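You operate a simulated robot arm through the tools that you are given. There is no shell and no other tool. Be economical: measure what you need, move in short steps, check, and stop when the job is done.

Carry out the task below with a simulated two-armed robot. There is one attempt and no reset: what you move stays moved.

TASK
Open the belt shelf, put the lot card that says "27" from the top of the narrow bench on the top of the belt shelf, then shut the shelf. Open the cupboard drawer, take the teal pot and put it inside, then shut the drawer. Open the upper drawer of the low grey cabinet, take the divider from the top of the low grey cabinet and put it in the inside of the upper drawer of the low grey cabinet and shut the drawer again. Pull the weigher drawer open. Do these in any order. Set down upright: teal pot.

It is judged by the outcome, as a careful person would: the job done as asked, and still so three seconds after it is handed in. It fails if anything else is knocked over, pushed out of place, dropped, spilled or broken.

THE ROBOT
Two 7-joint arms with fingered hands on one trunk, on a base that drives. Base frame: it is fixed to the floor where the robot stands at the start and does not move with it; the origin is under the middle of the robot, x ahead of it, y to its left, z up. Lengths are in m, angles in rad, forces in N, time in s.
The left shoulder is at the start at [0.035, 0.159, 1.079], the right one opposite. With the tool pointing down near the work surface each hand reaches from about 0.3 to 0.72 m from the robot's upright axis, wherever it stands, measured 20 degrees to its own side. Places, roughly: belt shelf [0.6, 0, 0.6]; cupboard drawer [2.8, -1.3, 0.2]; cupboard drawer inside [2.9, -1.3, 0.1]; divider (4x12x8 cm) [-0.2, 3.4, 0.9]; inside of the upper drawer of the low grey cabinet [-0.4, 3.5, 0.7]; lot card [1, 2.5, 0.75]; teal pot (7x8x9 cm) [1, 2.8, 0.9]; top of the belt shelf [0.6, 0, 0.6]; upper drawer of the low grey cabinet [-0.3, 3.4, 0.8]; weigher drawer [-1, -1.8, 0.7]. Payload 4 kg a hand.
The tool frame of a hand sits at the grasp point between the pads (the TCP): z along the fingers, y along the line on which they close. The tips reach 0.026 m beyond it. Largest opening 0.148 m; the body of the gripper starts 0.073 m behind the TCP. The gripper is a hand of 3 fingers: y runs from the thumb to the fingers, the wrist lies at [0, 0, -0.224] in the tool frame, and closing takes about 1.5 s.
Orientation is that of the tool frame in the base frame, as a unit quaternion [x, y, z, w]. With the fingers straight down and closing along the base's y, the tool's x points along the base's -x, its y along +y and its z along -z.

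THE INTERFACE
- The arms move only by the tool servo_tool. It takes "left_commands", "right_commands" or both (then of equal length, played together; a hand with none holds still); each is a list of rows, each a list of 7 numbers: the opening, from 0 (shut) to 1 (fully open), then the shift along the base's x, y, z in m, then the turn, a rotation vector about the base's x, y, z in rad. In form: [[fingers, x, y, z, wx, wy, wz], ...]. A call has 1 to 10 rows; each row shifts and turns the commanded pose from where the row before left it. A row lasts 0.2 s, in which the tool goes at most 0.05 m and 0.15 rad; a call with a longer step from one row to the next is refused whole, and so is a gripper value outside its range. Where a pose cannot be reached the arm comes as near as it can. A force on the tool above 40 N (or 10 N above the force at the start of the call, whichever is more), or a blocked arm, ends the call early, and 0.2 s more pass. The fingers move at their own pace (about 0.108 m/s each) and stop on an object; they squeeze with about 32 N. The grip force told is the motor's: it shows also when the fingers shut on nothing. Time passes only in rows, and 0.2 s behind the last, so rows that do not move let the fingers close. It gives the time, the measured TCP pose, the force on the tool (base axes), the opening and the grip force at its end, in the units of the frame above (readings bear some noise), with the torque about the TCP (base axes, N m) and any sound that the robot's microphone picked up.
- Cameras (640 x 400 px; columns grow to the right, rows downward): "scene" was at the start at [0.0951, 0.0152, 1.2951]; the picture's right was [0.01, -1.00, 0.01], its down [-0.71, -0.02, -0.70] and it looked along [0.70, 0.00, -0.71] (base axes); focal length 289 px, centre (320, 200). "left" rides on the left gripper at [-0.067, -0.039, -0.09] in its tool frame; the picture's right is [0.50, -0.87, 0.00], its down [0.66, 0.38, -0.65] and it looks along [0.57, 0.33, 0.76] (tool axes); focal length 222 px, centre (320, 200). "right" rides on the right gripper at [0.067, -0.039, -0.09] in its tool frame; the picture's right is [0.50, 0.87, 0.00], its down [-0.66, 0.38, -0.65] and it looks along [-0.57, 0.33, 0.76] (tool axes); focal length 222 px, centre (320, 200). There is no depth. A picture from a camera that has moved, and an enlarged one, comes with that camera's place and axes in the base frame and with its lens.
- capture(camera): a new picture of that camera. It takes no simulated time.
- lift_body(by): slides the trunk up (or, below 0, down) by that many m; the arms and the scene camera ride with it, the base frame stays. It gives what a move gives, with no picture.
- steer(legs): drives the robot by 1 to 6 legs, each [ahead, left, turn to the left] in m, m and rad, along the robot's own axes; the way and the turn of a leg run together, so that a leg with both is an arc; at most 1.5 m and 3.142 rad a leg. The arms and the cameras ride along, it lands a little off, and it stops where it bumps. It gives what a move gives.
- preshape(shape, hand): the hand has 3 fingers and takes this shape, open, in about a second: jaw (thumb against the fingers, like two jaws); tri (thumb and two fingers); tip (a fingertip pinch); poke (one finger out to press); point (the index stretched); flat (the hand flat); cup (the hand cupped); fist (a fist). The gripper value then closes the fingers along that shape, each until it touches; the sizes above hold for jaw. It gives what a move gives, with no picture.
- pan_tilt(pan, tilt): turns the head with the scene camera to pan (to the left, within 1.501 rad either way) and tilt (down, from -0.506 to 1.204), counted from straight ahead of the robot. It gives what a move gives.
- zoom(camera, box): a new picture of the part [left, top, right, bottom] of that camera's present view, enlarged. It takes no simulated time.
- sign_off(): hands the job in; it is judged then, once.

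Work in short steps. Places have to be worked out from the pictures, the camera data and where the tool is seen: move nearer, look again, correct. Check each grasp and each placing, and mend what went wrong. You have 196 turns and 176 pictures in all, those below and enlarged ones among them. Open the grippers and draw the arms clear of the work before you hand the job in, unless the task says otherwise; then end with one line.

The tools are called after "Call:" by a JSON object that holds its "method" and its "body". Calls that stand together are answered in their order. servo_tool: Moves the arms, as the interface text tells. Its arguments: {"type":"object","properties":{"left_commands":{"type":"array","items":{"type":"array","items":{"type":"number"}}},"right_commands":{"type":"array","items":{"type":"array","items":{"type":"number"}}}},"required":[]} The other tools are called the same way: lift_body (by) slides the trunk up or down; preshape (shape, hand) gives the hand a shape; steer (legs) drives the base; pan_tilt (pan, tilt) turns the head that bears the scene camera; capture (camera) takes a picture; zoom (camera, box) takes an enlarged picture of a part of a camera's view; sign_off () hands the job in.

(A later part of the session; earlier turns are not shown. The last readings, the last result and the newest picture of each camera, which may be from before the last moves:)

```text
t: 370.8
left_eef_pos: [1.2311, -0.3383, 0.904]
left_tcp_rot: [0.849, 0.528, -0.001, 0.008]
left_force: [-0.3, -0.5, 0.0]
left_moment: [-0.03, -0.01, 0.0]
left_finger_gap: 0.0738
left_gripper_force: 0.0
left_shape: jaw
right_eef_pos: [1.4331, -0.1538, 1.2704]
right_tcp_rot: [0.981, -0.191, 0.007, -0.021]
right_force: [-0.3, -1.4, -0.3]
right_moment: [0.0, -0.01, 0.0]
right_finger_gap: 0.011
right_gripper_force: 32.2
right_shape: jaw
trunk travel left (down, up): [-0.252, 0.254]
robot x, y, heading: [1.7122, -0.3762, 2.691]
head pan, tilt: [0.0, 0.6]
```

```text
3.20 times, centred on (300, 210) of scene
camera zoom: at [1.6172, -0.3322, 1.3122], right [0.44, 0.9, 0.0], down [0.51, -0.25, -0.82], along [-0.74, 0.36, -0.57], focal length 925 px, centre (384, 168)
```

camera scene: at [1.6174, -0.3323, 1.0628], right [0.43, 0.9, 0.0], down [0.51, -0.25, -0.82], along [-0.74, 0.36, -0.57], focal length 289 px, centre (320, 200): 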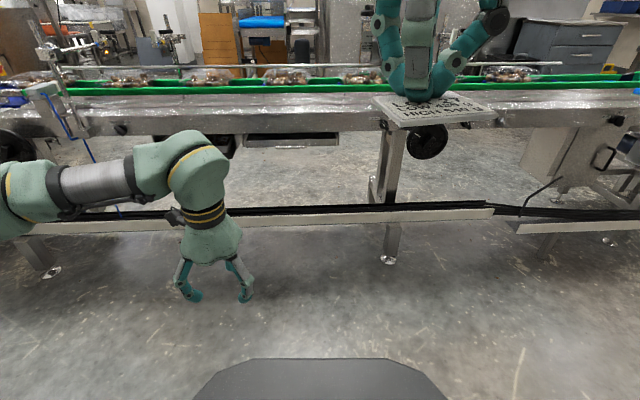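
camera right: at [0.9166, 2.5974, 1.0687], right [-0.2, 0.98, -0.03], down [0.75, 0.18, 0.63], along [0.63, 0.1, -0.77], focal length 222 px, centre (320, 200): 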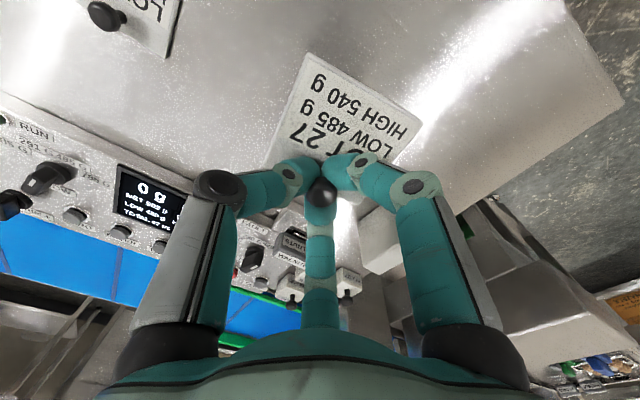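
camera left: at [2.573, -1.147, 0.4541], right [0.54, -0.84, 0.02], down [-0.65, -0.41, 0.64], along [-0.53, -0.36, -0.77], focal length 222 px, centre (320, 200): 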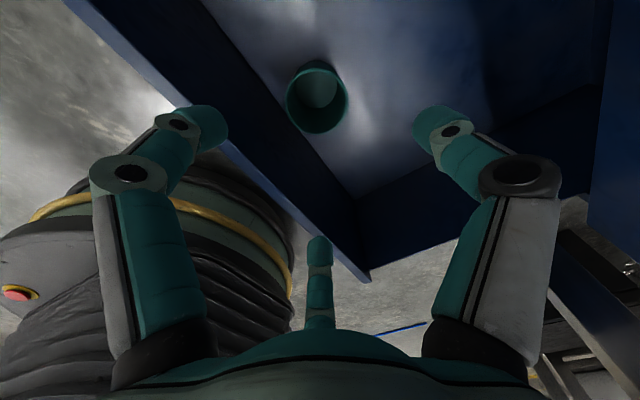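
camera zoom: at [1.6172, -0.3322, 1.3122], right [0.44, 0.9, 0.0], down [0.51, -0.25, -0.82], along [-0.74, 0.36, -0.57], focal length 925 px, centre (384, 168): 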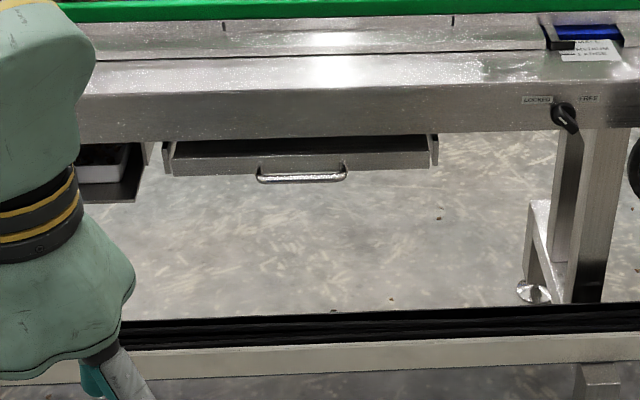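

Handle bar at ≈(0.691,0.00,0.63). Turn slightly to square up, lower the trunk, and pitch the left hand forward.

Call:
{"method": "steer", "body": {"legs": [[0.15, 0, 0.045]]}}

Call:
{"method": "servo_tool", "body": {"left_commands": [[0.5, -0.02, 0.008, 0, 0.0556, 0.1285, 0], [0.5, -0.02, 0.008, 0, 0.0556, 0.1285, 0], [0.5, -0.02, 0.008, 0, 0.0556, 0.1285, 0], [0.5, -0.02, 0.008, 0, 0.0556, 0.1285, 0], [0.5, -0.02, 0.008, 0, 0.0556, 0.1285, 0], [0.5, 0, 0, 0, 0.0556, 0.1285, 0], [0.5, 0, 0, 0, 0.0556, 0.1285, 0]]}}

Call:
{"method": "lift_body", "body": {"by": -0.235}}

```text
t: 372.1
left_eef_pos: [1.0946, -0.2995, 0.9056]
left_tcp_rot: [0.836, 0.549, -0.002, 0.006]
left_force: [0.1, -1.1, -0.3]
left_moment: [0.01, 0.02, 0.03]
left_finger_gap: 0.0737
left_gripper_force: 0.1
left_shape: jaw
right_eef_pos: [1.2874, -0.1055, 1.2712]
right_tcp_rot: [0.985, -0.168, 0.005, -0.021]
right_force: [-0.1, -0.3, 0.1]
right_moment: [-0.01, 0.02, -0.01]
right_finger_gap: 0.0107
right_gripper_force: 32.1
right_shape: jaw
trunk travel left (down, up): [-0.252, 0.254]
robot x, y, heading: [1.5793, -0.3188, 2.739]
head pan, tilt: [0.0, 0.6]
```

```text
t: 373.8
left_eef_pos: [0.9935, -0.2439, 0.9224]
left_tcp_rot: [0.756, 0.492, -0.239, -0.361]
left_force: [-1.2, -0.5, 0.1]
left_moment: [0.04, 0.0, -0.01]
left_finger_gap: 0.0739
left_gripper_force: 0.0
left_shape: jaw
left hand out of reach, approached as far as the arm can: row 7
right_eef_pos: [1.2902, -0.101, 1.271]
right_tcp_rot: [0.986, -0.168, 0.006, -0.018]
right_force: [-0.6, 0.0, -1.2]
right_moment: [-0.04, 0.05, 0.02]
right_finger_gap: 0.011
right_gripper_force: 31.7
right_shape: jaw
trunk travel left (down, up): [-0.252, 0.254]
robot x, y, heading: [1.5756, -0.3176, 2.74]
head pan, tilt: [0.0, 0.6]
```

```text
t: 376.2
left_eef_pos: [0.9902, -0.2493, 0.6835]
left_tcp_rot: [0.755, 0.494, -0.239, -0.359]
left_force: [0.5, 0.9, 0.0]
left_moment: [-0.04, 0.0, -0.01]
left_finger_gap: 0.074
left_gripper_force: 0.0
left_shape: jaw
right_eef_pos: [1.2868, -0.1047, 1.0352]
right_tcp_rot: [0.985, -0.169, 0.007, -0.021]
right_force: [-0.1, -0.1, 0.1]
right_moment: [0.0, 0.02, 0.01]
right_finger_gap: 0.011
right_gripper_force: 32.0
right_shape: jaw
trunk travel left (down, up): [-0.017, 0.489]
robot x, y, heading: [1.5784, -0.3156, 2.739]
head pan, tilt: [0.0, 0.6]
```

Hand pitched ~39°. Drive ahead and slightly right, then bring the hand near the bar.

Call:
{"method": "steer", "body": {"legs": [[0.14, -0.06, 0]]}}

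Call:
{"method": "servo_tool", "body": {"left_commands": [[0.4, -0.025, 0.03, -0.008, 0, 0, 0], [0.4, -0.025, 0.03, -0.008, 0, 0, 0], [0.4, -0.035, 0.012, -0.01, 0, 0, 0], [0.4, -0.035, 0.012, -0.01, 0, 0, 0]]}}

Call:
{"method": "capture", "body": {"camera": "left"}}

Call:
{"method": "zoom", "body": {"camera": "scene", "box": [180, 80, 400, 220]}}

```text
t: 377.6
left_eef_pos: [0.8829, -0.1398, 0.6834]
left_tcp_rot: [0.754, 0.495, -0.239, -0.359]
left_force: [-0.3, -0.5, 0.5]
left_moment: [0.02, -0.01, 0.02]
left_finger_gap: 0.0741
left_gripper_force: 0.0
left_shape: jaw
right_eef_pos: [1.1792, 0.0054, 1.0348]
right_tcp_rot: [0.986, -0.167, 0.006, -0.022]
right_force: [-0.7, -0.1, -0.1]
right_moment: [-0.03, 0.0, 0.02]
right_finger_gap: 0.0109
right_gripper_force: 32.2
right_shape: jaw
trunk travel left (down, up): [-0.017, 0.489]
robot x, y, heading: [1.4701, -0.2082, 2.742]
head pan, tilt: [0.0, 0.6]
```

```text
t: 378.6
left_eef_pos: [0.7635, -0.0545, 0.6471]
left_tcp_rot: [0.754, 0.495, -0.24, -0.358]
left_force: [-0.5, 0.1, 1.1]
left_moment: [0.0, -0.01, 0.05]
left_finger_gap: 0.0593
left_gripper_force: 0.1
left_shape: jaw
right_eef_pos: [1.1793, 0.004, 1.0349]
right_tcp_rot: [0.986, -0.166, 0.007, -0.021]
right_force: [-0.9, 0.8, -0.4]
right_moment: [0.0, -0.04, 0.02]
right_finger_gap: 0.0109
right_gripper_force: 32.1
right_shape: jaw
trunk travel left (down, up): [-0.017, 0.489]
robot x, y, heading: [1.4747, -0.2027, 2.74]
head pan, tilt: [0.0, 0.6]
```

```text
27 pictures are left
camera left: at [0.7784, -0.1343, 0.7347], right [-0.3, 0.68, 0.67], down [0.94, 0.31, 0.11], along [-0.13, 0.67, -0.73], focal length 222 px, centre (320, 200)
```

left: 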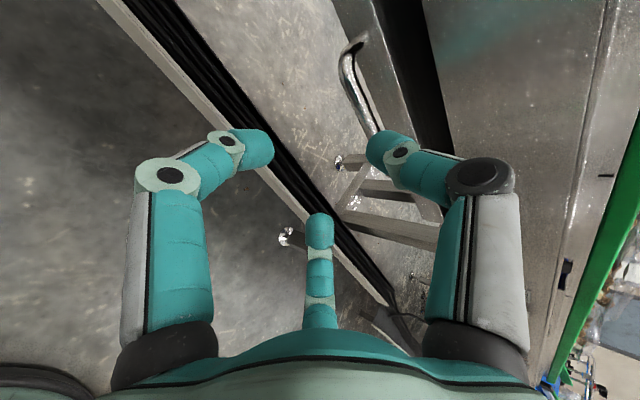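

```text
2.86 times, centred on (290, 150) of scene
camera zoom: at [1.3716, -0.1643, 1.0769], right [0.39, 0.92, 0.0], down [0.52, -0.22, -0.82], along [-0.76, 0.32, -0.57], focal length 826 px, centre (406, 343)
```

zoom: 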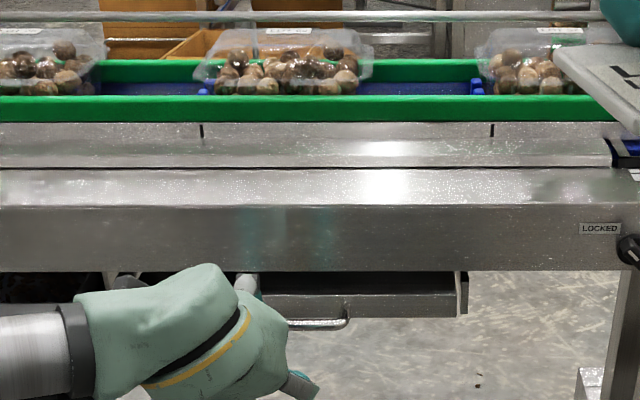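

The wrist view confirms the bar at (0.691,0,0.63). Advance 6 cm and shift 2 cm right.

Call:
{"method": "servo_tool", "body": {"left_commands": [[0.4, -0.0235, 0.021, 0, 0, 0, 0], [0.4, -0.0235, 0.021, 0, 0, 0, 0]]}}

Call:
{"method": "capture", "body": {"camera": "left"}}

```text
t: 379.2
left_eef_pos: [0.7167, -0.0132, 0.6473]
left_tcp_rot: [0.755, 0.494, -0.24, -0.359]
left_force: [0.5, -0.8, 0.0]
left_moment: [-0.05, -0.05, -0.04]
left_finger_gap: 0.0595
left_gripper_force: 0.0
left_shape: jaw
right_eef_pos: [1.179, 0.0046, 1.0347]
right_tcp_rot: [0.986, -0.167, 0.006, -0.021]
right_force: [0.6, -0.1, -0.5]
right_moment: [-0.04, 0.04, -0.02]
right_finger_gap: 0.011
right_gripper_force: 32.4
right_shape: jaw
trunk travel left (down, up): [-0.017, 0.489]
robot x, y, heading: [1.4719, -0.2045, 2.74]
head pan, tilt: [0.0, 0.6]
```

```text
25 pictures are left
camera left: at [0.7311, -0.0934, 0.7352], right [-0.3, 0.68, 0.67], down [0.94, 0.31, 0.11], along [-0.13, 0.67, -0.73], focal length 222 px, centre (320, 200)
```

left: 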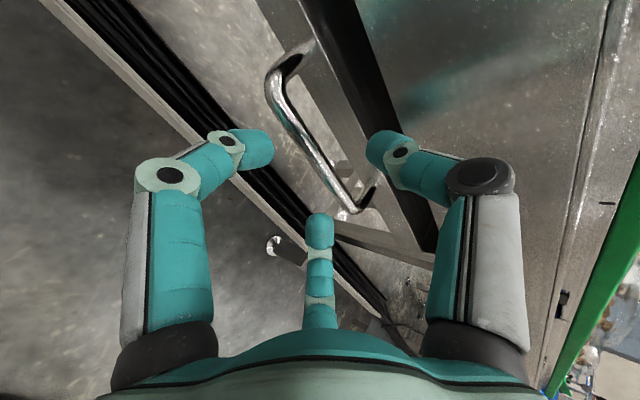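

Handle is nicely between the fingers. Advance 2.5 cm and close.

Call:
{"method": "servo_tool", "body": {"left_commands": [[0.4, -0.0125, 0.0055, 0, 0, 0, 0], [0.4, -0.0105, 0.0045, 0, 0, 0, 0], [0.2, 0, 0, 0, 0, 0, 0], [0, 0, 0, 0, 0, 0, 0], [0, 0, 0, 0, 0, 0, 0], [0, 0, 0, 0, 0, 0, 0]]}}

Call:
{"method": "capture", "body": {"camera": "left"}}

```text
t: 380.6
left_eef_pos: [0.693, -0.0041, 0.6457]
left_tcp_rot: [0.755, 0.496, -0.238, -0.357]
left_force: [13.8, -5.6, -11.5]
left_moment: [-0.15, -0.37, -0.03]
left_finger_gap: 0.0107
left_gripper_force: 32.6
left_shape: jaw
right_eef_pos: [1.1784, 0.0043, 1.0359]
right_tcp_rot: [0.986, -0.167, 0.007, -0.021]
right_force: [-0.3, -0.4, -0.4]
right_moment: [-0.02, -0.03, -0.01]
right_finger_gap: 0.0111
right_gripper_force: 32.2
right_shape: jaw
trunk travel left (down, up): [-0.017, 0.489]
robot x, y, heading: [1.4747, -0.2023, 2.743]
head pan, tilt: [0.0, 0.6]
```

```text
24 pictures are left
camera left: at [0.7082, -0.0835, 0.7334], right [-0.3, 0.68, 0.67], down [0.94, 0.31, 0.12], along [-0.13, 0.67, -0.73], focal length 222 px, centre (320, 200)
```

left: 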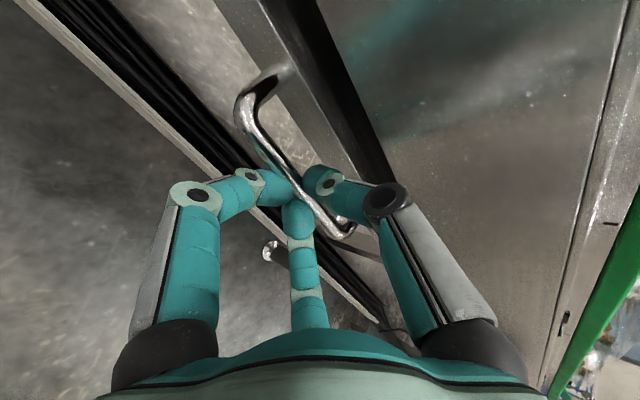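

Gripped. Pull by driving back.

Call:
{"method": "steer", "body": {"legs": [[-0.2, 0, 0]]}}

Call:
{"method": "capture", "body": {"camera": "scene"}}

```text
t: 382.2
left_eef_pos: [0.8785, -0.0795, 0.6498]
left_tcp_rot: [0.754, 0.493, -0.239, -0.361]
left_force: [0.7, 0.3, 0.5]
left_moment: [0.03, 0.03, -0.03]
left_finger_gap: 0.0077
left_gripper_force: 31.9
left_shape: jaw
right_eef_pos: [1.3654, -0.0734, 1.0353]
right_tcp_rot: [0.986, -0.168, 0.005, -0.021]
right_force: [1.4, 0.0, -0.5]
right_moment: [-0.01, 0.03, -0.04]
right_finger_gap: 0.0108
right_gripper_force: 31.9
right_shape: jaw
trunk travel left (down, up): [-0.017, 0.489]
robot x, y, heading: [1.6574, -0.2861, 2.74]
head pan, tilt: [0.0, 0.6]
```

```text
23 pictures are left
camera scene: at [1.5583, -0.2435, 1.0771], right [0.39, 0.92, 0.0], down [0.52, -0.22, -0.83], along [-0.76, 0.32, -0.56], focal length 289 px, centre (320, 200)
```

scene: 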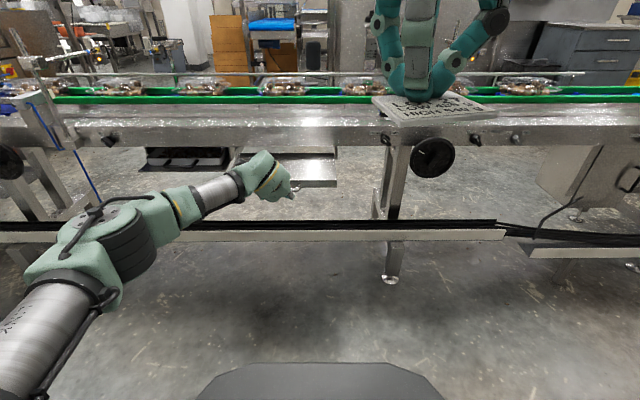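

Shelf slides out. Pull a further 7 cm.

Call:
{"method": "steer", "body": {"legs": [[-0.08, 0, 0]]}}

Call:
{"method": "zoom", "body": {"camera": "scene", "box": [180, 100, 400, 240]}}

```text
t: 383.2
left_eef_pos: [0.951, -0.1101, 0.6511]
left_tcp_rot: [0.755, 0.493, -0.24, -0.361]
left_force: [0.7, 0.5, 0.6]
left_moment: [0.0, -0.04, -0.01]
left_finger_gap: 0.0076
left_gripper_force: 32.1
left_shape: jaw
right_eef_pos: [1.4386, -0.1054, 1.0367]
right_tcp_rot: [0.985, -0.168, 0.005, -0.022]
right_force: [0.4, -0.3, 0.0]
right_moment: [0.01, 0.04, 0.02]
right_finger_gap: 0.0111
right_gripper_force: 31.7
right_shape: jaw
trunk travel left (down, up): [-0.017, 0.489]
robot x, y, heading: [1.7298, -0.3161, 2.737]
head pan, tilt: [0.0, 0.6]
```

```text
2.86 times, centred on (290, 170) of scene
camera zoom: at [1.6306, -0.2743, 1.0771], right [0.39, 0.92, 0.0], down [0.52, -0.22, -0.83], along [-0.76, 0.32, -0.56], focal length 826 px, centre (406, 286)
```

zoom: 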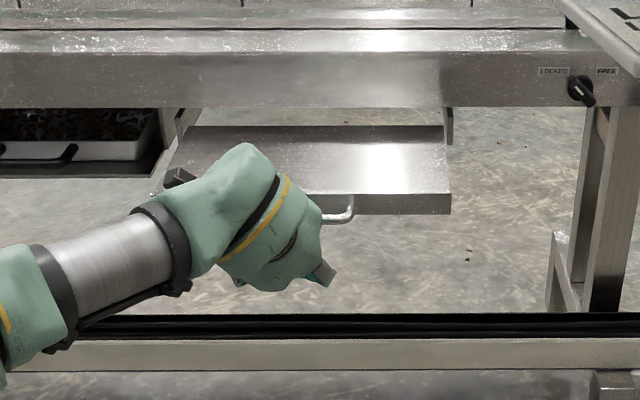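

Shelf is open ~0.28 m. Release the bar and withdraw the left hand back and up.

Call:
{"method": "servo_tool", "body": {"left_commands": [[0.2, 0, 0, 0, 0, 0, 0], [0.4, 0, 0, 0, 0, 0, 0], [0.4, 0.011, -0.0046, 0.0094, 0, 0, 0], [0.4, 0.018, -0.0076, 0.0157, 0, 0, 0], [0.4, 0.03, -0.0125, 0.025, 0, 0, 0], [0.4, 0.03, -0.0125, 0.025, 0, 0, 0], [0.4, 0.03, -0.0125, 0.03, 0, 0, 0], [0.4, 0.03, -0.0125, 0.03, 0, 0, 0], [0.4, 0.02, -0.0085, 0.04, 0, 0, 0], [0.4, 0.0, 0, 0.045, 0, 0, 0]]}}

Call:
{"method": "lift_body", "body": {"by": 0.22}}

Call:
{"method": "capture", "body": {"camera": "scene"}}

```text
t: 385.4
left_eef_pos: [1.1201, -0.1816, 0.8716]
left_tcp_rot: [0.755, 0.493, -0.239, -0.361]
left_force: [-0.3, -0.4, 0.3]
left_moment: [0.0, -0.02, 0.03]
left_finger_gap: 0.0587
left_gripper_force: 0.0
left_shape: jaw
right_eef_pos: [1.4383, -0.1045, 1.0357]
right_tcp_rot: [0.986, -0.168, 0.005, -0.021]
right_force: [0.9, -0.3, 0.2]
right_moment: [0.03, -0.02, 0.01]
right_finger_gap: 0.011
right_gripper_force: 32.3
right_shape: jaw
trunk travel left (down, up): [-0.017, 0.489]
robot x, y, heading: [1.7271, -0.3148, 2.741]
head pan, tilt: [0.0, 0.6]
```

```text
t: 387.8
left_eef_pos: [1.1184, -0.1811, 1.0905]
left_tcp_rot: [0.755, 0.494, -0.239, -0.36]
left_force: [0.5, 0.4, -0.3]
left_moment: [-0.02, 0.01, -0.01]
left_finger_gap: 0.059
left_gripper_force: 0.0
left_shape: jaw
right_eef_pos: [1.4377, -0.1044, 1.2552]
right_tcp_rot: [0.985, -0.169, 0.006, -0.021]
right_force: [-1.1, -0.1, -0.4]
right_moment: [0.01, 0.0, 0.02]
right_finger_gap: 0.0113
right_gripper_force: 31.7
right_shape: jaw
trunk travel left (down, up): [-0.237, 0.269]
robot x, y, heading: [1.73, -0.3136, 2.74]
head pan, tilt: [0.0, 0.6]
```

```text
21 pictures are left
camera scene: at [1.6293, -0.2738, 1.2974], right [0.39, 0.92, 0.0], down [0.52, -0.22, -0.82], along [-0.76, 0.32, -0.57], focal length 289 px, centre (320, 200)
```

scene: 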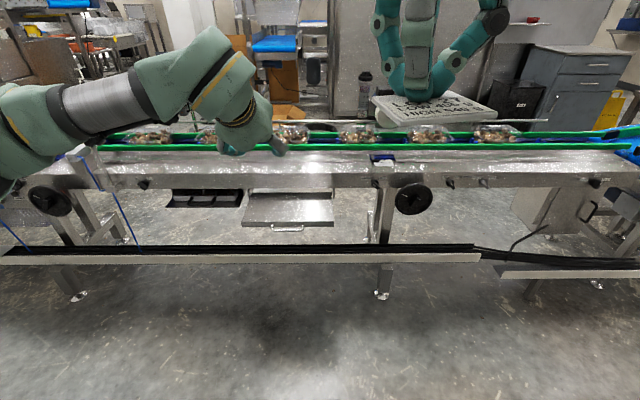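

Tray is visible; card target ≈(0.80,-0.05) on it. Retract the left hand a little and drive closer.

Call:
{"method": "servo_tool", "body": {"left_commands": [[0.4, 0.03, -0.013, 0.02, 0, 0, 0], [0.4, 0.03, -0.013, 0.02, 0, 0, 0], [0.4, 0.03, -0.013, 0.02, 0, 0, 0], [0.4, 0.03, -0.013, 0.02, 0, 0, 0]]}}

Call:
{"method": "steer", "body": {"legs": [[0.34, 0.11, 0]]}}

Call:
{"method": "servo_tool", "body": {"right_commands": [[0, -0.04, 0.017, -0.01, 0, 0, 0], [0, -0.04, 0.017, -0.01, 0, 0, 0], [0, -0.04, 0.017, -0.01, 0, 0, 0], [0, -0.04, 0.017, -0.01, 0, 0, 0]]}}

Call:
{"method": "pan_tilt", "body": {"pan": 0.0, "tilt": 0.85}}

Call:
{"method": "capture", "body": {"camera": "scene"}}

```text
t: 388.8
left_eef_pos: [1.2402, -0.2333, 1.1712]
left_tcp_rot: [0.754, 0.494, -0.24, -0.36]
left_force: [-0.3, 0.1, -1.2]
left_moment: [-0.01, 0.0, 0.0]
left_finger_gap: 0.0588
left_gripper_force: 0.0
left_shape: jaw
right_eef_pos: [1.4402, -0.1055, 1.2567]
right_tcp_rot: [0.985, -0.169, 0.005, -0.021]
right_force: [0.4, 0.0, -0.1]
right_moment: [0.02, 0.05, 0.04]
right_finger_gap: 0.011
right_gripper_force: 31.5
right_shape: jaw
trunk travel left (down, up): [-0.237, 0.269]
robot x, y, heading: [1.7285, -0.3157, 2.74]
head pan, tilt: [0.0, 0.6]
```

```text
t: 391.1
left_eef_pos: [0.8863, -0.1975, 1.1706]
left_tcp_rot: [0.755, 0.493, -0.24, -0.361]
left_force: [1.5, -0.1, -0.3]
left_moment: [0.03, 0.0, -0.01]
left_finger_gap: 0.0589
left_gripper_force: 0.1
left_shape: jaw
right_eef_pos: [1.0849, -0.0696, 1.2565]
right_tcp_rot: [0.985, -0.17, 0.005, -0.021]
right_force: [0.8, -0.4, -0.7]
right_moment: [-0.01, -0.01, -0.01]
right_finger_gap: 0.0108
right_gripper_force: 32.0
right_shape: jaw
trunk travel left (down, up): [-0.237, 0.269]
robot x, y, heading: [1.38, -0.2839, 2.736]
head pan, tilt: [0.0, 0.6]
```

```text
t: 392.1
left_eef_pos: [0.8843, -0.199, 1.171]
left_tcp_rot: [0.756, 0.493, -0.238, -0.36]
left_force: [-1.2, 0.0, 0.7]
left_moment: [0.03, -0.02, -0.03]
left_finger_gap: 0.0591
left_gripper_force: 0.1
left_shape: jaw
right_eef_pos: [0.9223, -0.0003, 1.2136]
right_tcp_rot: [0.985, -0.17, 0.007, -0.022]
right_force: [-0.4, -0.4, -0.2]
right_moment: [-0.01, -0.07, -0.02]
right_finger_gap: 0.0109
right_gripper_force: 32.1
right_shape: jaw
trunk travel left (down, up): [-0.237, 0.269]
robot x, y, heading: [1.3746, -0.2816, 2.734]
head pan, tilt: [0.0, 0.6]
```

```text
t: 392.8
left_eef_pos: [0.8857, -0.1986, 1.1717]
left_tcp_rot: [0.755, 0.492, -0.239, -0.361]
left_force: [0.4, -0.3, -0.6]
left_moment: [-0.03, 0.0, 0.02]
left_finger_gap: 0.0589
left_gripper_force: 0.1
left_shape: jaw
right_eef_pos: [0.926, -0.0008, 1.2154]
right_tcp_rot: [0.985, -0.17, 0.005, -0.02]
right_force: [0.3, 0.7, 0.0]
right_moment: [0.03, 0.02, 0.0]
right_finger_gap: 0.0111
right_gripper_force: 32.0
right_shape: jaw
trunk travel left (down, up): [-0.237, 0.269]
robot x, y, heading: [1.3784, -0.2853, 2.738]
head pan, tilt: [0.0, 0.85]
```

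```text
20 pictures are left
camera scene: at [1.2865, -0.2441, 1.2766], right [0.39, 0.92, 0.0], down [0.69, -0.3, -0.66], along [-0.61, 0.26, -0.75], focal length 289 px, centre (320, 200)
```

scene: 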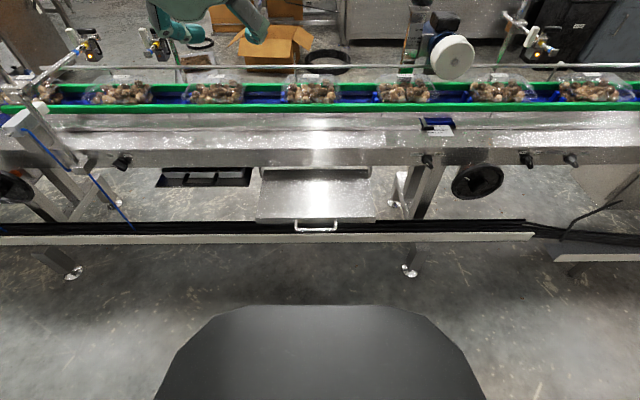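

Tray centre is at ≈(0.785,-0.03), z≈0.65. Bring the card above it and descend most of the way.

Call:
{"method": "servo_tool", "body": {"right_commands": [[0, -0.045, -0.01, -0.01, 0, 0, 0], [0, -0.045, -0.01, -0.01, 0, 0, 0], [0, -0.045, -0.01, -0.01, 0, 0, 0], [0, -0.005, 0, -0.045, 0, 0, 0], [0, 0, 0, -0.048, 0, 0, 0], [0, 0, 0, -0.048, 0, 0, 0], [0, 0, 0, -0.048, 0, 0, 0], [0, 0, 0, -0.048, 0, 0, 0], [0, 0, 0, -0.048, 0, 0, 0], [0, 0, 0, -0.048, 0, 0, 0]]}}

Call:
{"method": "capture", "body": {"camera": "scene"}}

```text
t: 395.0
left_eef_pos: [0.8845, -0.1976, 1.1708]
left_tcp_rot: [0.755, 0.493, -0.238, -0.36]
left_force: [0.9, 0.1, 0.1]
left_moment: [0.02, -0.01, 0.0]
left_finger_gap: 0.0589
left_gripper_force: 0.0
left_shape: jaw
right_eef_pos: [0.8897, -0.0121, 0.8688]
right_tcp_rot: [0.985, -0.17, 0.004, -0.02]
right_force: [0.1, 1.0, 0.1]
right_moment: [0.03, 0.0, 0.02]
right_finger_gap: 0.011
right_gripper_force: 31.7
right_shape: jaw
right hand out of reach, approached as far as the arm can: row 1, 2, 3
trunk travel left (down, up): [-0.237, 0.269]
robot x, y, heading: [1.3793, -0.2828, 2.737]
head pan, tilt: [0.0, 0.85]
```

```text
19 pictures are left
camera scene: at [1.2853, -0.2436, 1.2764], right [0.39, 0.92, 0.0], down [0.69, -0.3, -0.66], along [-0.61, 0.26, -0.75], focal length 289 px, centre (320, 200)
```

scene: 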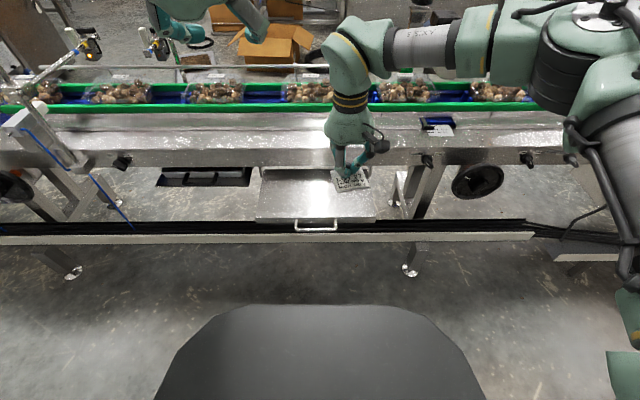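

Shift to above the tray centre, then lower.

Call:
{"method": "servo_tool", "body": {"right_commands": [[0, -0.035, -0.007, 0, 0, 0, 0], [0, -0.035, -0.007, 0, 0, 0, 0], [0, -0.033, -0.006, 0, 0, 0, 0], [0, 0, 0, -0.04, 0, 0, 0], [0, 0, 0, -0.04, 0, 0, 0], [0, 0, 0, -0.03, 0, 0, 0]]}}

Call:
{"method": "zoom", "body": {"camera": "scene", "box": [230, 90, 430, 240]}}

```text
t: 396.4
left_eef_pos: [0.8861, -0.1978, 1.1711]
left_tcp_rot: [0.756, 0.492, -0.24, -0.36]
left_force: [-0.2, 0.0, 0.3]
left_moment: [-0.03, 0.01, 0.04]
left_finger_gap: 0.0589
left_gripper_force: 0.0
left_shape: jaw
right_eef_pos: [0.7893, -0.0324, 0.7624]
right_tcp_rot: [0.985, -0.169, 0.006, -0.021]
right_force: [-0.4, -0.3, -0.3]
right_moment: [-0.03, -0.01, 0.02]
right_finger_gap: 0.011
right_gripper_force: 31.9
right_shape: jaw
right hand out of reach, approached as far as the arm can: row 6
trunk travel left (down, up): [-0.237, 0.269]
robot x, y, heading: [1.3727, -0.2805, 2.736]
head pan, tilt: [0.0, 0.85]
```

```text
2.67 times, centred on (330, 165) of scene
camera zoom: at [1.286, -0.2437, 1.2765], right [0.39, 0.92, 0.0], down [0.69, -0.3, -0.66], along [-0.61, 0.26, -0.75], focal length 771 px, centre (293, 293)
```

zoom: 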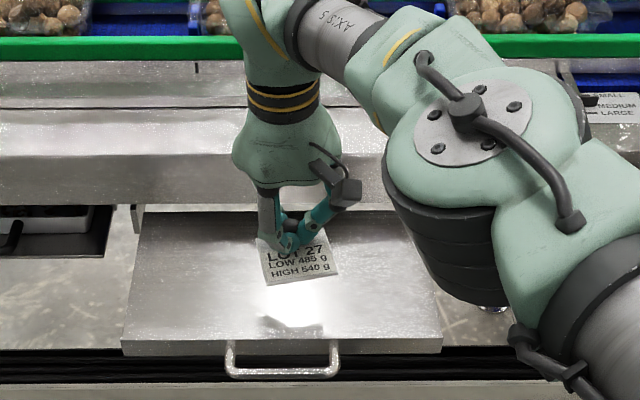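

Reach limit; lower the rest by trunk in small steps.

Call:
{"method": "lift_body", "body": {"by": -0.055}}

Call:
{"method": "lift_body", "body": {"by": -0.012}}

Call:
{"method": "zoom", "body": {"camera": "scene", "box": [230, 90, 430, 240]}}

```text
t: 397.4
left_eef_pos: [0.8855, -0.1985, 1.1164]
left_tcp_rot: [0.755, 0.493, -0.239, -0.36]
left_force: [-0.4, 0.7, 0.8]
left_moment: [-0.01, 0.04, -0.02]
left_finger_gap: 0.059
left_gripper_force: 0.1
left_shape: jaw
right_eef_pos: [0.7898, -0.0328, 0.708]
right_tcp_rot: [0.985, -0.17, 0.005, -0.021]
right_force: [-0.2, 0.4, -0.1]
right_moment: [-0.02, -0.01, 0.0]
right_finger_gap: 0.0109
right_gripper_force: 31.5
right_shape: jaw
trunk travel left (down, up): [-0.182, 0.324]
robot x, y, heading: [1.3779, -0.2818, 2.736]
head pan, tilt: [0.0, 0.85]
```

```text
t: 398.0
left_eef_pos: [0.8849, -0.1991, 1.1027]
left_tcp_rot: [0.756, 0.493, -0.239, -0.36]
left_force: [-0.9, -0.3, 0.0]
left_moment: [-0.01, -0.01, 0.01]
left_finger_gap: 0.059
left_gripper_force: 0.1
left_shape: jaw
right_eef_pos: [0.7901, -0.0323, 0.6951]
right_tcp_rot: [0.985, -0.169, 0.005, -0.022]
right_force: [-0.3, -0.1, 0.8]
right_moment: [0.01, -0.01, -0.06]
right_finger_gap: 0.0107
right_gripper_force: 31.6
right_shape: jaw
trunk travel left (down, up): [-0.17, 0.336]
robot x, y, heading: [1.3778, -0.284, 2.738]
head pan, tilt: [0.0, 0.85]
```

```text
2.67 times, centred on (330, 165) of scene
camera zoom: at [1.2863, -0.2442, 1.2095], right [0.39, 0.92, 0.0], down [0.69, -0.3, -0.66], along [-0.61, 0.26, -0.75], focal length 771 px, centre (293, 293)
```

zoom: 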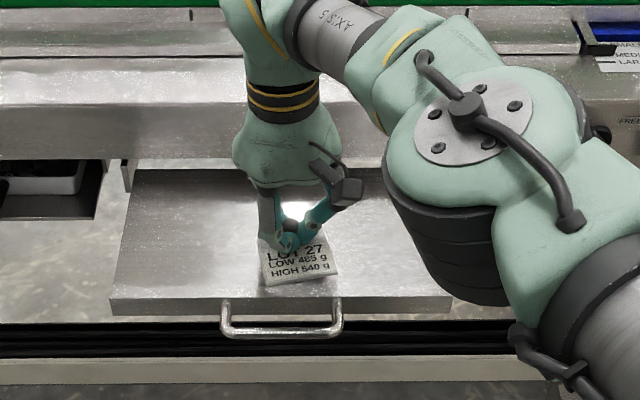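

Still free. Lower a few mm more at a time.

Call:
{"method": "lift_body", "body": {"by": -0.008}}

Call:
{"method": "lift_body", "body": {"by": -0.008}}

Call:
{"method": "lift_body", "body": {"by": -0.008}}

```text
t: 398.6
left_eef_pos: [0.886, -0.1982, 1.0965]
left_tcp_rot: [0.755, 0.493, -0.238, -0.36]
left_force: [0.1, 0.4, 0.4]
left_moment: [0.0, 0.02, -0.01]
left_finger_gap: 0.0589
left_gripper_force: 0.1
left_shape: jaw
right_eef_pos: [0.7893, -0.0316, 0.6878]
right_tcp_rot: [0.985, -0.17, 0.005, -0.022]
right_force: [0.3, -0.4, -0.1]
right_moment: [-0.04, 0.01, -0.01]
right_finger_gap: 0.011
right_gripper_force: 32.1
right_shape: jaw
trunk travel left (down, up): [-0.162, 0.344]
robot x, y, heading: [1.3738, -0.2821, 2.737]
head pan, tilt: [0.0, 0.85]
```

```text
t: 399.1
left_eef_pos: [0.8862, -0.1988, 1.0889]
left_tcp_rot: [0.755, 0.492, -0.239, -0.361]
left_force: [0.1, 0.0, 0.1]
left_moment: [0.02, -0.01, 0.03]
left_finger_gap: 0.0588
left_gripper_force: 0.0
left_shape: jaw
right_eef_pos: [0.7894, -0.0324, 0.6793]
right_tcp_rot: [0.985, -0.17, 0.006, -0.021]
right_force: [0.2, -0.4, -0.8]
right_moment: [0.01, -0.01, -0.03]
right_finger_gap: 0.0108
right_gripper_force: 31.8
right_shape: jaw
trunk travel left (down, up): [-0.154, 0.352]
robot x, y, heading: [1.3741, -0.2818, 2.729]
head pan, tilt: [0.0, 0.85]
```

```text
t: 399.7
left_eef_pos: [0.8862, -0.1983, 1.0802]
left_tcp_rot: [0.755, 0.493, -0.238, -0.36]
left_force: [0.3, 0.3, 0.1]
left_moment: [-0.04, -0.01, 0.01]
left_finger_gap: 0.0589
left_gripper_force: 0.0
left_shape: jaw
right_eef_pos: [0.7899, -0.0322, 0.6718]
right_tcp_rot: [0.985, -0.169, 0.005, -0.021]
right_force: [1.3, 0.2, 0.1]
right_moment: [0.0, -0.02, 0.01]
right_finger_gap: 0.0111
right_gripper_force: 31.9
right_shape: jaw
trunk travel left (down, up): [-0.146, 0.36]
robot x, y, heading: [1.3758, -0.2795, 2.735]
head pan, tilt: [0.0, 0.85]
```

Call:
{"method": "zoom", "body": {"camera": "scene", "box": [270, 110, 370, 210]}}

Call:
{"method": "lift_body", "body": {"by": -0.008}}

Call:
{"method": "lift_body", "body": {"by": -0.008}}

```text
4.00 times, centred on (320, 160) of scene
camera zoom: at [1.2863, -0.2442, 1.1853], right [0.39, 0.92, 0.0], down [0.69, -0.3, -0.66], along [-0.61, 0.26, -0.75], focal length 1157 px, centre (320, 360)
```

zoom: 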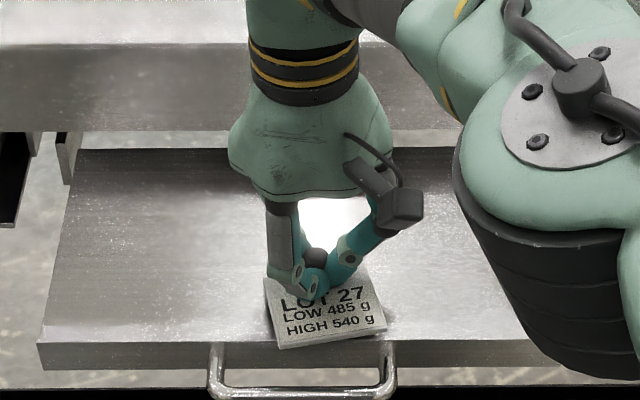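

```text
t: 400.3
left_eef_pos: [0.8866, -0.1992, 1.0717]
left_tcp_rot: [0.754, 0.493, -0.239, -0.361]
left_force: [-0.4, 0.7, 0.0]
left_moment: [0.03, 0.0, 0.0]
left_finger_gap: 0.059
left_gripper_force: 0.1
left_shape: jaw
right_eef_pos: [0.7885, -0.0317, 0.6643]
right_tcp_rot: [0.985, -0.169, 0.006, -0.021]
right_force: [-0.1, -0.4, 2.8]
right_moment: [-0.12, -0.04, -0.03]
right_finger_gap: 0.0111
right_gripper_force: 31.6
right_shape: jaw
trunk travel left (down, up): [-0.138, 0.368]
robot x, y, heading: [1.3769, -0.2821, 2.735]
head pan, tilt: [0.0, 0.85]
```

```text
t: 400.9
left_eef_pos: [0.8889, -0.2001, 1.0655]
left_tcp_rot: [0.755, 0.493, -0.24, -0.361]
left_force: [0.1, 0.5, 0.7]
left_moment: [0.01, 0.03, -0.01]
left_finger_gap: 0.0588
left_gripper_force: 0.0
left_shape: jaw
right_eef_pos: [0.7887, -0.0321, 0.6615]
right_tcp_rot: [0.985, -0.171, 0.0, -0.022]
right_force: [-1.5, 1.4, 36.1]
right_moment: [-0.37, -0.46, -0.02]
right_finger_gap: 0.0117
right_gripper_force: 32.2
right_shape: jaw
trunk travel left (down, up): [-0.13, 0.376]
robot x, y, heading: [1.3805, -0.2813, 2.741]
head pan, tilt: [0.0, 0.85]
```

Contact. Ease up slightly and check where the card lies relative to the tray edge.

Call:
{"method": "lift_body", "body": {"by": 0.006}}

Call:
{"method": "zoom", "body": {"camera": "scene", "box": [270, 100, 370, 200]}}

```text
t: 401.4
left_eef_pos: [0.8873, -0.199, 1.0699]
left_tcp_rot: [0.755, 0.492, -0.239, -0.361]
left_force: [0.2, -0.8, 0.4]
left_moment: [-0.02, -0.03, 0.01]
left_finger_gap: 0.059
left_gripper_force: 0.0
left_shape: jaw
right_eef_pos: [0.7896, -0.0327, 0.6613]
right_tcp_rot: [0.985, -0.169, 0.005, -0.021]
right_force: [-1.3, 1.8, 14.1]
right_moment: [-0.33, -0.22, -0.03]
right_finger_gap: 0.0118
right_gripper_force: 32.5
right_shape: jaw
trunk travel left (down, up): [-0.136, 0.37]
robot x, y, heading: [1.377, -0.2836, 2.733]
head pan, tilt: [0.0, 0.85]
```

```text
4.00 times, centred on (320, 150) of scene
camera zoom: at [1.2877, -0.2447, 1.1753], right [0.39, 0.92, 0.0], down [0.69, -0.3, -0.66], along [-0.61, 0.26, -0.75], focal length 1157 px, centre (320, 400)
```

zoom: 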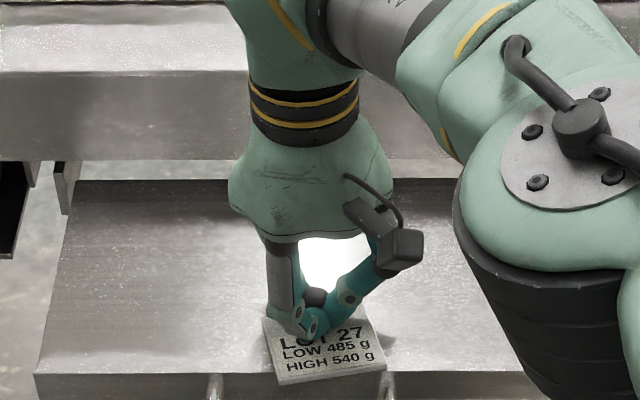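

The card overhangs the front edge slightly. Lift 1.2 cm, move it 4.5 cm further in, and lower again.

Call:
{"method": "servo_tool", "body": {"right_commands": [[0, 0, 0, 0.014, 0, 0, 0], [0, -0.0207, 0.0088, 0, 0, 0, 0], [0, -0.0207, 0.0088, 0, 0, 0, 0], [0, 0, 0, -0.006, 0, 0, 0], [0, 0, 0, -0.005, 0, 0, 0]]}}

Call:
{"method": "zoom", "body": {"camera": "scene", "box": [270, 100, 370, 200]}}

```text
t: 402.6
left_eef_pos: [0.8861, -0.1975, 1.0704]
left_tcp_rot: [0.755, 0.492, -0.239, -0.36]
left_force: [0.1, 0.6, -0.4]
left_moment: [0.03, 0.0, -0.02]
left_finger_gap: 0.059
left_gripper_force: 0.1
left_shape: jaw
right_eef_pos: [0.7886, -0.0331, 0.6656]
right_tcp_rot: [0.985, -0.169, 0.006, -0.021]
right_force: [-1.5, -0.3, -0.1]
right_moment: [0.03, -0.02, 0.01]
right_finger_gap: 0.0115
right_gripper_force: 32.1
right_shape: jaw
right hand out of reach, approached as far as the arm can: row 2, 3
trunk travel left (down, up): [-0.136, 0.37]
robot x, y, heading: [1.3738, -0.2794, 2.731]
head pan, tilt: [0.0, 0.85]
```

```text
4.00 times, centred on (320, 150) of scene
camera zoom: at [1.286, -0.2442, 1.1751], right [0.39, 0.92, 0.0], down [0.69, -0.3, -0.66], along [-0.61, 0.26, -0.75], focal length 1157 px, centre (320, 400)
```

zoom: 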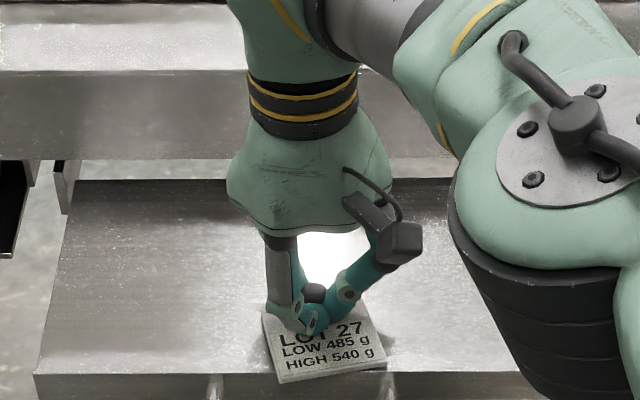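

Use the base: raise 1.5 cm, drive ahead 4.5 cm, then lower.

Call:
{"method": "lift_body", "body": {"by": 0.015}}

Call:
{"method": "steer", "body": {"legs": [[0.045, 0, 0]]}}

Call:
{"method": "lift_body", "body": {"by": -0.014}}

Call:
{"method": "lift_body", "body": {"by": -0.006}}

Call:
{"method": "zoom", "body": {"camera": "scene", "box": [270, 110, 370, 210]}}

```text
t: 403.2
left_eef_pos: [0.8853, -0.1984, 1.0845]
left_tcp_rot: [0.755, 0.493, -0.239, -0.361]
left_force: [0.1, -0.9, 0.6]
left_moment: [0.01, 0.01, 0.01]
left_finger_gap: 0.0589
left_gripper_force: 0.1
left_shape: jaw
right_eef_pos: [0.7885, -0.0329, 0.68]
right_tcp_rot: [0.985, -0.17, 0.005, -0.021]
right_force: [0.3, -0.3, 0.3]
right_moment: [-0.02, 0.01, -0.01]
right_finger_gap: 0.0116
right_gripper_force: 31.9
right_shape: jaw
trunk travel left (down, up): [-0.151, 0.355]
robot x, y, heading: [1.3765, -0.2814, 2.738]
head pan, tilt: [0.0, 0.85]
```

```text
t: 404.1
left_eef_pos: [0.845, -0.1817, 1.0849]
left_tcp_rot: [0.755, 0.493, -0.238, -0.361]
left_force: [-0.1, -0.1, -0.7]
left_moment: [0.02, -0.01, 0.01]
left_finger_gap: 0.0588
left_gripper_force: 0.0
left_shape: jaw
right_eef_pos: [0.7484, -0.0152, 0.6796]
right_tcp_rot: [0.985, -0.168, 0.007, -0.021]
right_force: [-0.3, -0.6, -0.5]
right_moment: [0.02, -0.03, 0.01]
right_finger_gap: 0.0116
right_gripper_force: 32.1
right_shape: jaw
trunk travel left (down, up): [-0.151, 0.355]
robot x, y, heading: [1.3338, -0.2661, 2.737]
head pan, tilt: [0.0, 0.85]
```

```text
t: 404.7
left_eef_pos: [0.8456, -0.1814, 1.0705]
left_tcp_rot: [0.755, 0.492, -0.239, -0.361]
left_force: [-0.4, -0.5, -0.2]
left_moment: [0.03, 0.0, 0.01]
left_finger_gap: 0.059
left_gripper_force: 0.1
left_shape: jaw
right_eef_pos: [0.749, -0.0166, 0.6661]
right_tcp_rot: [0.985, -0.169, 0.005, -0.021]
right_force: [-0.3, 0.0, -0.6]
right_moment: [-0.01, 0.01, 0.01]
right_finger_gap: 0.0114
right_gripper_force: 31.7
right_shape: jaw
trunk travel left (down, up): [-0.137, 0.369]
robot x, y, heading: [1.3371, -0.2663, 2.737]
head pan, tilt: [0.0, 0.85]
```

```text
t: 405.3
left_eef_pos: [0.847, -0.1826, 1.0651]
left_tcp_rot: [0.755, 0.493, -0.238, -0.361]
left_force: [0.7, 0.6, 0.3]
left_moment: [-0.02, -0.01, 0.01]
left_finger_gap: 0.0593
left_gripper_force: 0.0
left_shape: jaw
right_eef_pos: [0.7491, -0.0159, 0.661]
right_tcp_rot: [0.985, -0.169, 0.005, -0.022]
right_force: [-1.4, 0.4, 5.5]
right_moment: [-0.24, 0.14, -0.02]
right_finger_gap: 0.0112
right_gripper_force: 31.7
right_shape: jaw
trunk travel left (down, up): [-0.131, 0.375]
robot x, y, heading: [1.3383, -0.2634, 2.736]
head pan, tilt: [0.0, 0.85]
```

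```text
4.00 times, centred on (320, 160) of scene
camera zoom: at [1.2468, -0.2272, 1.1701], right [0.39, 0.92, 0.0], down [0.69, -0.3, -0.66], along [-0.61, 0.26, -0.75], focal length 1157 px, centre (320, 360)
```

zoom: 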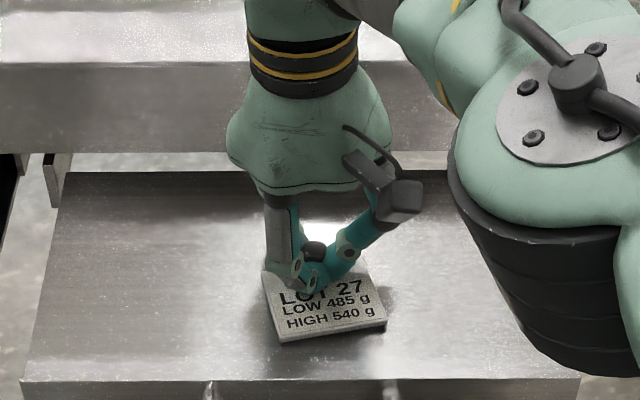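

Card lies fully on the tray. Release and rise straight up.

Call:
{"method": "servo_tool", "body": {"right_commands": [[0.15, 0, 0, 0, 0, 0, 0], [0.35, 0, 0, 0, 0, 0, 0], [0.35, 0, 0, 0.01, 0, 0, 0], [0.35, 0, 0, 0.03, 0, 0, 0], [0.35, 0, 0, 0.045, 0, 0, 0], [0.35, 0, 0, 0.045, 0, 0, 0], [0.35, 0.02, -0.008, 0.04, 0, 0, 0]]}}

Call:
{"method": "lift_body", "body": {"by": 0.15}}

Call:
{"method": "steer", "body": {"legs": [[-0.38, 0, 0]]}}

Call:
{"method": "zoom", "body": {"camera": "scene", "box": [220, 80, 420, 200]}}

```text
t: 406.9
left_eef_pos: [0.8474, -0.1806, 1.0643]
left_tcp_rot: [0.755, 0.492, -0.239, -0.361]
left_force: [0.1, 0.3, -0.3]
left_moment: [0.0, 0.0, 0.01]
left_finger_gap: 0.0586
left_gripper_force: 0.1
left_shape: jaw
right_eef_pos: [0.769, -0.0236, 0.8301]
right_tcp_rot: [0.985, -0.169, 0.005, -0.02]
right_force: [0.7, -0.3, -0.8]
right_moment: [-0.02, -0.01, -0.01]
right_finger_gap: 0.0515
right_gripper_force: 0.0
right_shape: jaw
trunk travel left (down, up): [-0.131, 0.375]
robot x, y, heading: [1.3378, -0.265, 2.734]
head pan, tilt: [0.0, 0.85]
```

```text
t: 408.6
left_eef_pos: [0.8461, -0.182, 1.2141]
left_tcp_rot: [0.755, 0.493, -0.239, -0.36]
left_force: [0.4, 0.9, 0.4]
left_moment: [-0.04, 0.03, 0.02]
left_finger_gap: 0.059
left_gripper_force: 0.0
left_shape: jaw
right_eef_pos: [0.7675, -0.0237, 0.9793]
right_tcp_rot: [0.985, -0.169, 0.006, -0.021]
right_force: [-0.3, -0.8, 0.0]
right_moment: [0.02, 0.01, 0.02]
right_finger_gap: 0.0518
right_gripper_force: 0.1
right_shape: jaw
trunk travel left (down, up): [-0.281, 0.225]
robot x, y, heading: [1.3367, -0.2648, 2.737]
head pan, tilt: [0.0, 0.85]
```

```text
t: 411.0
left_eef_pos: [1.1909, -0.3308, 1.2134]
left_tcp_rot: [0.754, 0.495, -0.239, -0.359]
left_force: [0.1, 0.5, 0.0]
left_moment: [0.02, 0.0, 0.0]
left_finger_gap: 0.0589
left_gripper_force: 0.1
left_shape: jaw
right_eef_pos: [1.1111, -0.1735, 0.9785]
right_tcp_rot: [0.986, -0.167, 0.006, -0.021]
right_force: [-0.3, 0.3, -0.7]
right_moment: [0.0, -0.02, 0.04]
right_finger_gap: 0.0517
right_gripper_force: 0.1
right_shape: jaw
trunk travel left (down, up): [-0.281, 0.225]
robot x, y, heading: [1.6805, -0.4108, 2.744]
head pan, tilt: [0.0, 0.85]
```

```text
3.20 times, centred on (320, 140) of scene
camera zoom: at [1.5911, -0.3745, 1.32], right [0.39, 0.92, 0.0], down [0.69, -0.29, -0.66], along [-0.61, 0.26, -0.75], focal length 925 px, centre (320, 392)
```

zoom: 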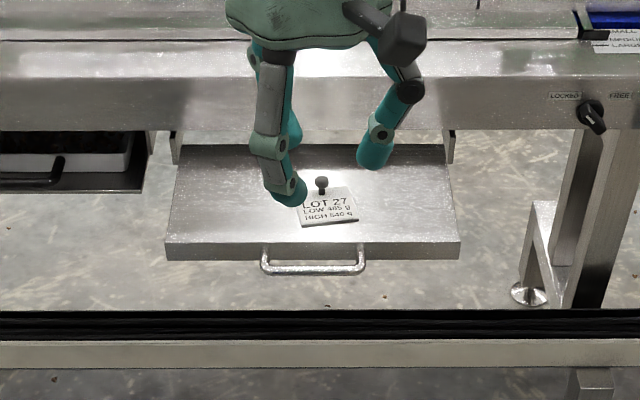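

Card rests on the tray. Close and pitch the right hand slightly, lower it in front of the shelf's handle to push it shut.

Call:
{"method": "servo_tool", "body": {"right_commands": [[0, 0, 0, 0, 0.0485, 0.115, 0], [0, 0, 0, 0, 0.0485, 0.115, 0], [0, 0, 0, 0, 0.0485, 0.115, 0], [0, 0, 0, 0, 0.0485, 0.115, 0], [0, 0, 0, 0, 0, 0, 0]]}}

Call:
{"method": "lift_body", "body": {"by": -0.275}}

Call:
{"method": "servo_tool", "body": {"right_commands": [[0, 0, 0, -0.03, 0, 0, 0], [0, 0, 0, -0.035, 0, 0, 0]]}}

Call:
{"method": "steer", "body": {"legs": [[0.22, 0, 0]]}}

Call:
{"method": "capture", "body": {"camera": "scene"}}

```text
t: 412.2
left_eef_pos: [1.191, -0.3311, 1.2153]
left_tcp_rot: [0.754, 0.495, -0.239, -0.36]
left_force: [0.7, -0.6, -0.3]
left_moment: [0.03, -0.02, 0.02]
left_finger_gap: 0.0592
left_gripper_force: 0.0
left_shape: jaw
right_eef_pos: [1.1112, -0.1731, 0.9787]
right_tcp_rot: [0.954, -0.167, -0.236, -0.076]
right_force: [0.2, 0.2, -0.6]
right_moment: [0.02, 0.0, 0.02]
right_finger_gap: 0.0
right_gripper_force: 32.3
right_shape: jaw
trunk travel left (down, up): [-0.281, 0.225]
robot x, y, heading: [1.6804, -0.4118, 2.743]
head pan, tilt: [0.0, 0.85]
```

```text
t: 415.0
left_eef_pos: [1.1923, -0.3314, 0.9407]
left_tcp_rot: [0.754, 0.495, -0.24, -0.359]
left_force: [-0.1, 0.2, -0.2]
left_moment: [0.01, -0.01, 0.01]
left_finger_gap: 0.059
left_gripper_force: 0.0
left_shape: jaw
right_eef_pos: [1.1128, -0.173, 0.7056]
right_tcp_rot: [0.954, -0.167, -0.235, -0.078]
right_force: [-0.4, 0.2, -0.1]
right_moment: [-0.02, 0.0, 0.0]
right_finger_gap: 0.0001
right_gripper_force: 32.2
right_shape: jaw
trunk travel left (down, up): [-0.006, 0.5]
robot x, y, heading: [1.68, -0.41, 2.744]
head pan, tilt: [0.0, 0.85]
```

```text
t: 415.6
left_eef_pos: [1.1902, -0.3319, 0.9397]
left_tcp_rot: [0.754, 0.494, -0.24, -0.36]
left_force: [-0.6, -0.6, -0.1]
left_moment: [-0.01, 0.02, -0.02]
left_finger_gap: 0.0587
left_gripper_force: 0.1
left_shape: jaw
right_eef_pos: [1.1119, -0.1732, 0.6403]
right_tcp_rot: [0.955, -0.166, -0.235, -0.076]
right_force: [0.2, -0.5, -0.6]
right_moment: [-0.06, 0.0, 0.03]
right_finger_gap: 0.0
right_gripper_force: 32.2
right_shape: jaw
trunk travel left (down, up): [-0.006, 0.5]
robot x, y, heading: [1.6855, -0.4108, 2.742]
head pan, tilt: [0.0, 0.85]
```

```text
t: 417.3
left_eef_pos: [0.9891, -0.2438, 0.9392]
left_tcp_rot: [0.755, 0.495, -0.239, -0.359]
left_force: [-0.1, 0.1, 0.3]
left_moment: [0.02, 0.02, -0.04]
left_finger_gap: 0.0588
left_gripper_force: 0.1
left_shape: jaw
right_eef_pos: [0.9096, -0.0885, 0.6405]
right_tcp_rot: [0.954, -0.168, -0.234, -0.077]
right_force: [-0.8, -0.1, -0.2]
right_moment: [0.02, -0.03, 0.0]
right_finger_gap: 0.0
right_gripper_force: 31.7
right_shape: jaw
trunk travel left (down, up): [-0.006, 0.5]
robot x, y, heading: [1.4803, -0.3264, 2.74]
head pan, tilt: [0.0, 0.85]
```

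```text
11 pictures are left
camera scene: at [1.389, -0.2886, 1.0456], right [0.39, 0.92, 0.0], down [0.69, -0.29, -0.66], along [-0.61, 0.26, -0.75], focal length 289 px, centre (320, 200)
```

scene: 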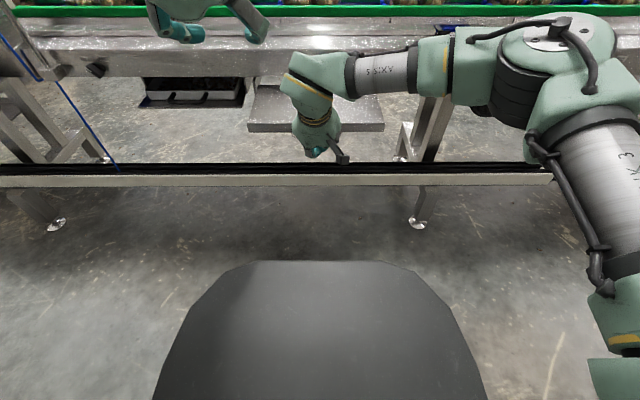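

Aligned with the handle. Push the shelf in ~7 cm first and check the card/frame clearance.

Call:
{"method": "steer", "body": {"legs": [[0.13, 0, 0]]}}

Call:
{"method": "zoom", "body": {"camera": "scene", "box": [220, 60, 420, 200]}}

```text
t: 418.6
left_eef_pos: [0.8701, -0.1952, 0.9394]
left_tcp_rot: [0.754, 0.495, -0.239, -0.359]
left_force: [-0.6, 0.8, -0.3]
left_moment: [-0.03, 0.0, 0.03]
left_finger_gap: 0.0591
left_gripper_force: 0.0
left_shape: jaw
right_eef_pos: [0.7916, -0.0374, 0.64]
right_tcp_rot: [0.955, -0.167, -0.234, -0.077]
right_force: [-1.1, 0.3, -0.5]
right_moment: [0.01, 0.01, 0.01]
right_finger_gap: 0.0
right_gripper_force: 32.0
right_shape: jaw
trunk travel left (down, up): [-0.006, 0.5]
robot x, y, heading: [1.3618, -0.2772, 2.744]
head pan, tilt: [0.0, 0.85]
```

```text
2.86 times, centred on (320, 130) of scene
camera zoom: at [1.2711, -0.2387, 1.0455], right [0.39, 0.92, 0.0], down [0.69, -0.29, -0.66], along [-0.61, 0.26, -0.75], focal length 826 px, centre (320, 400)
```

zoom: 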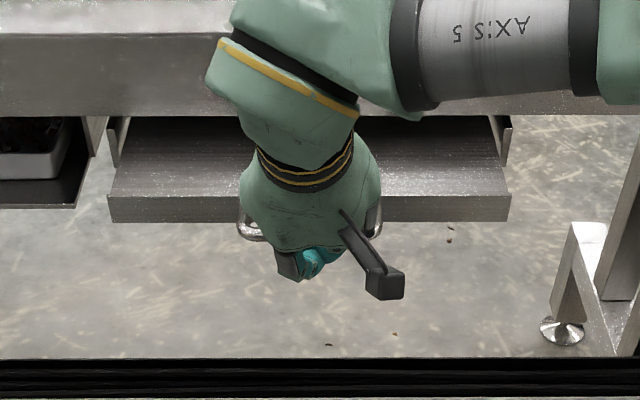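

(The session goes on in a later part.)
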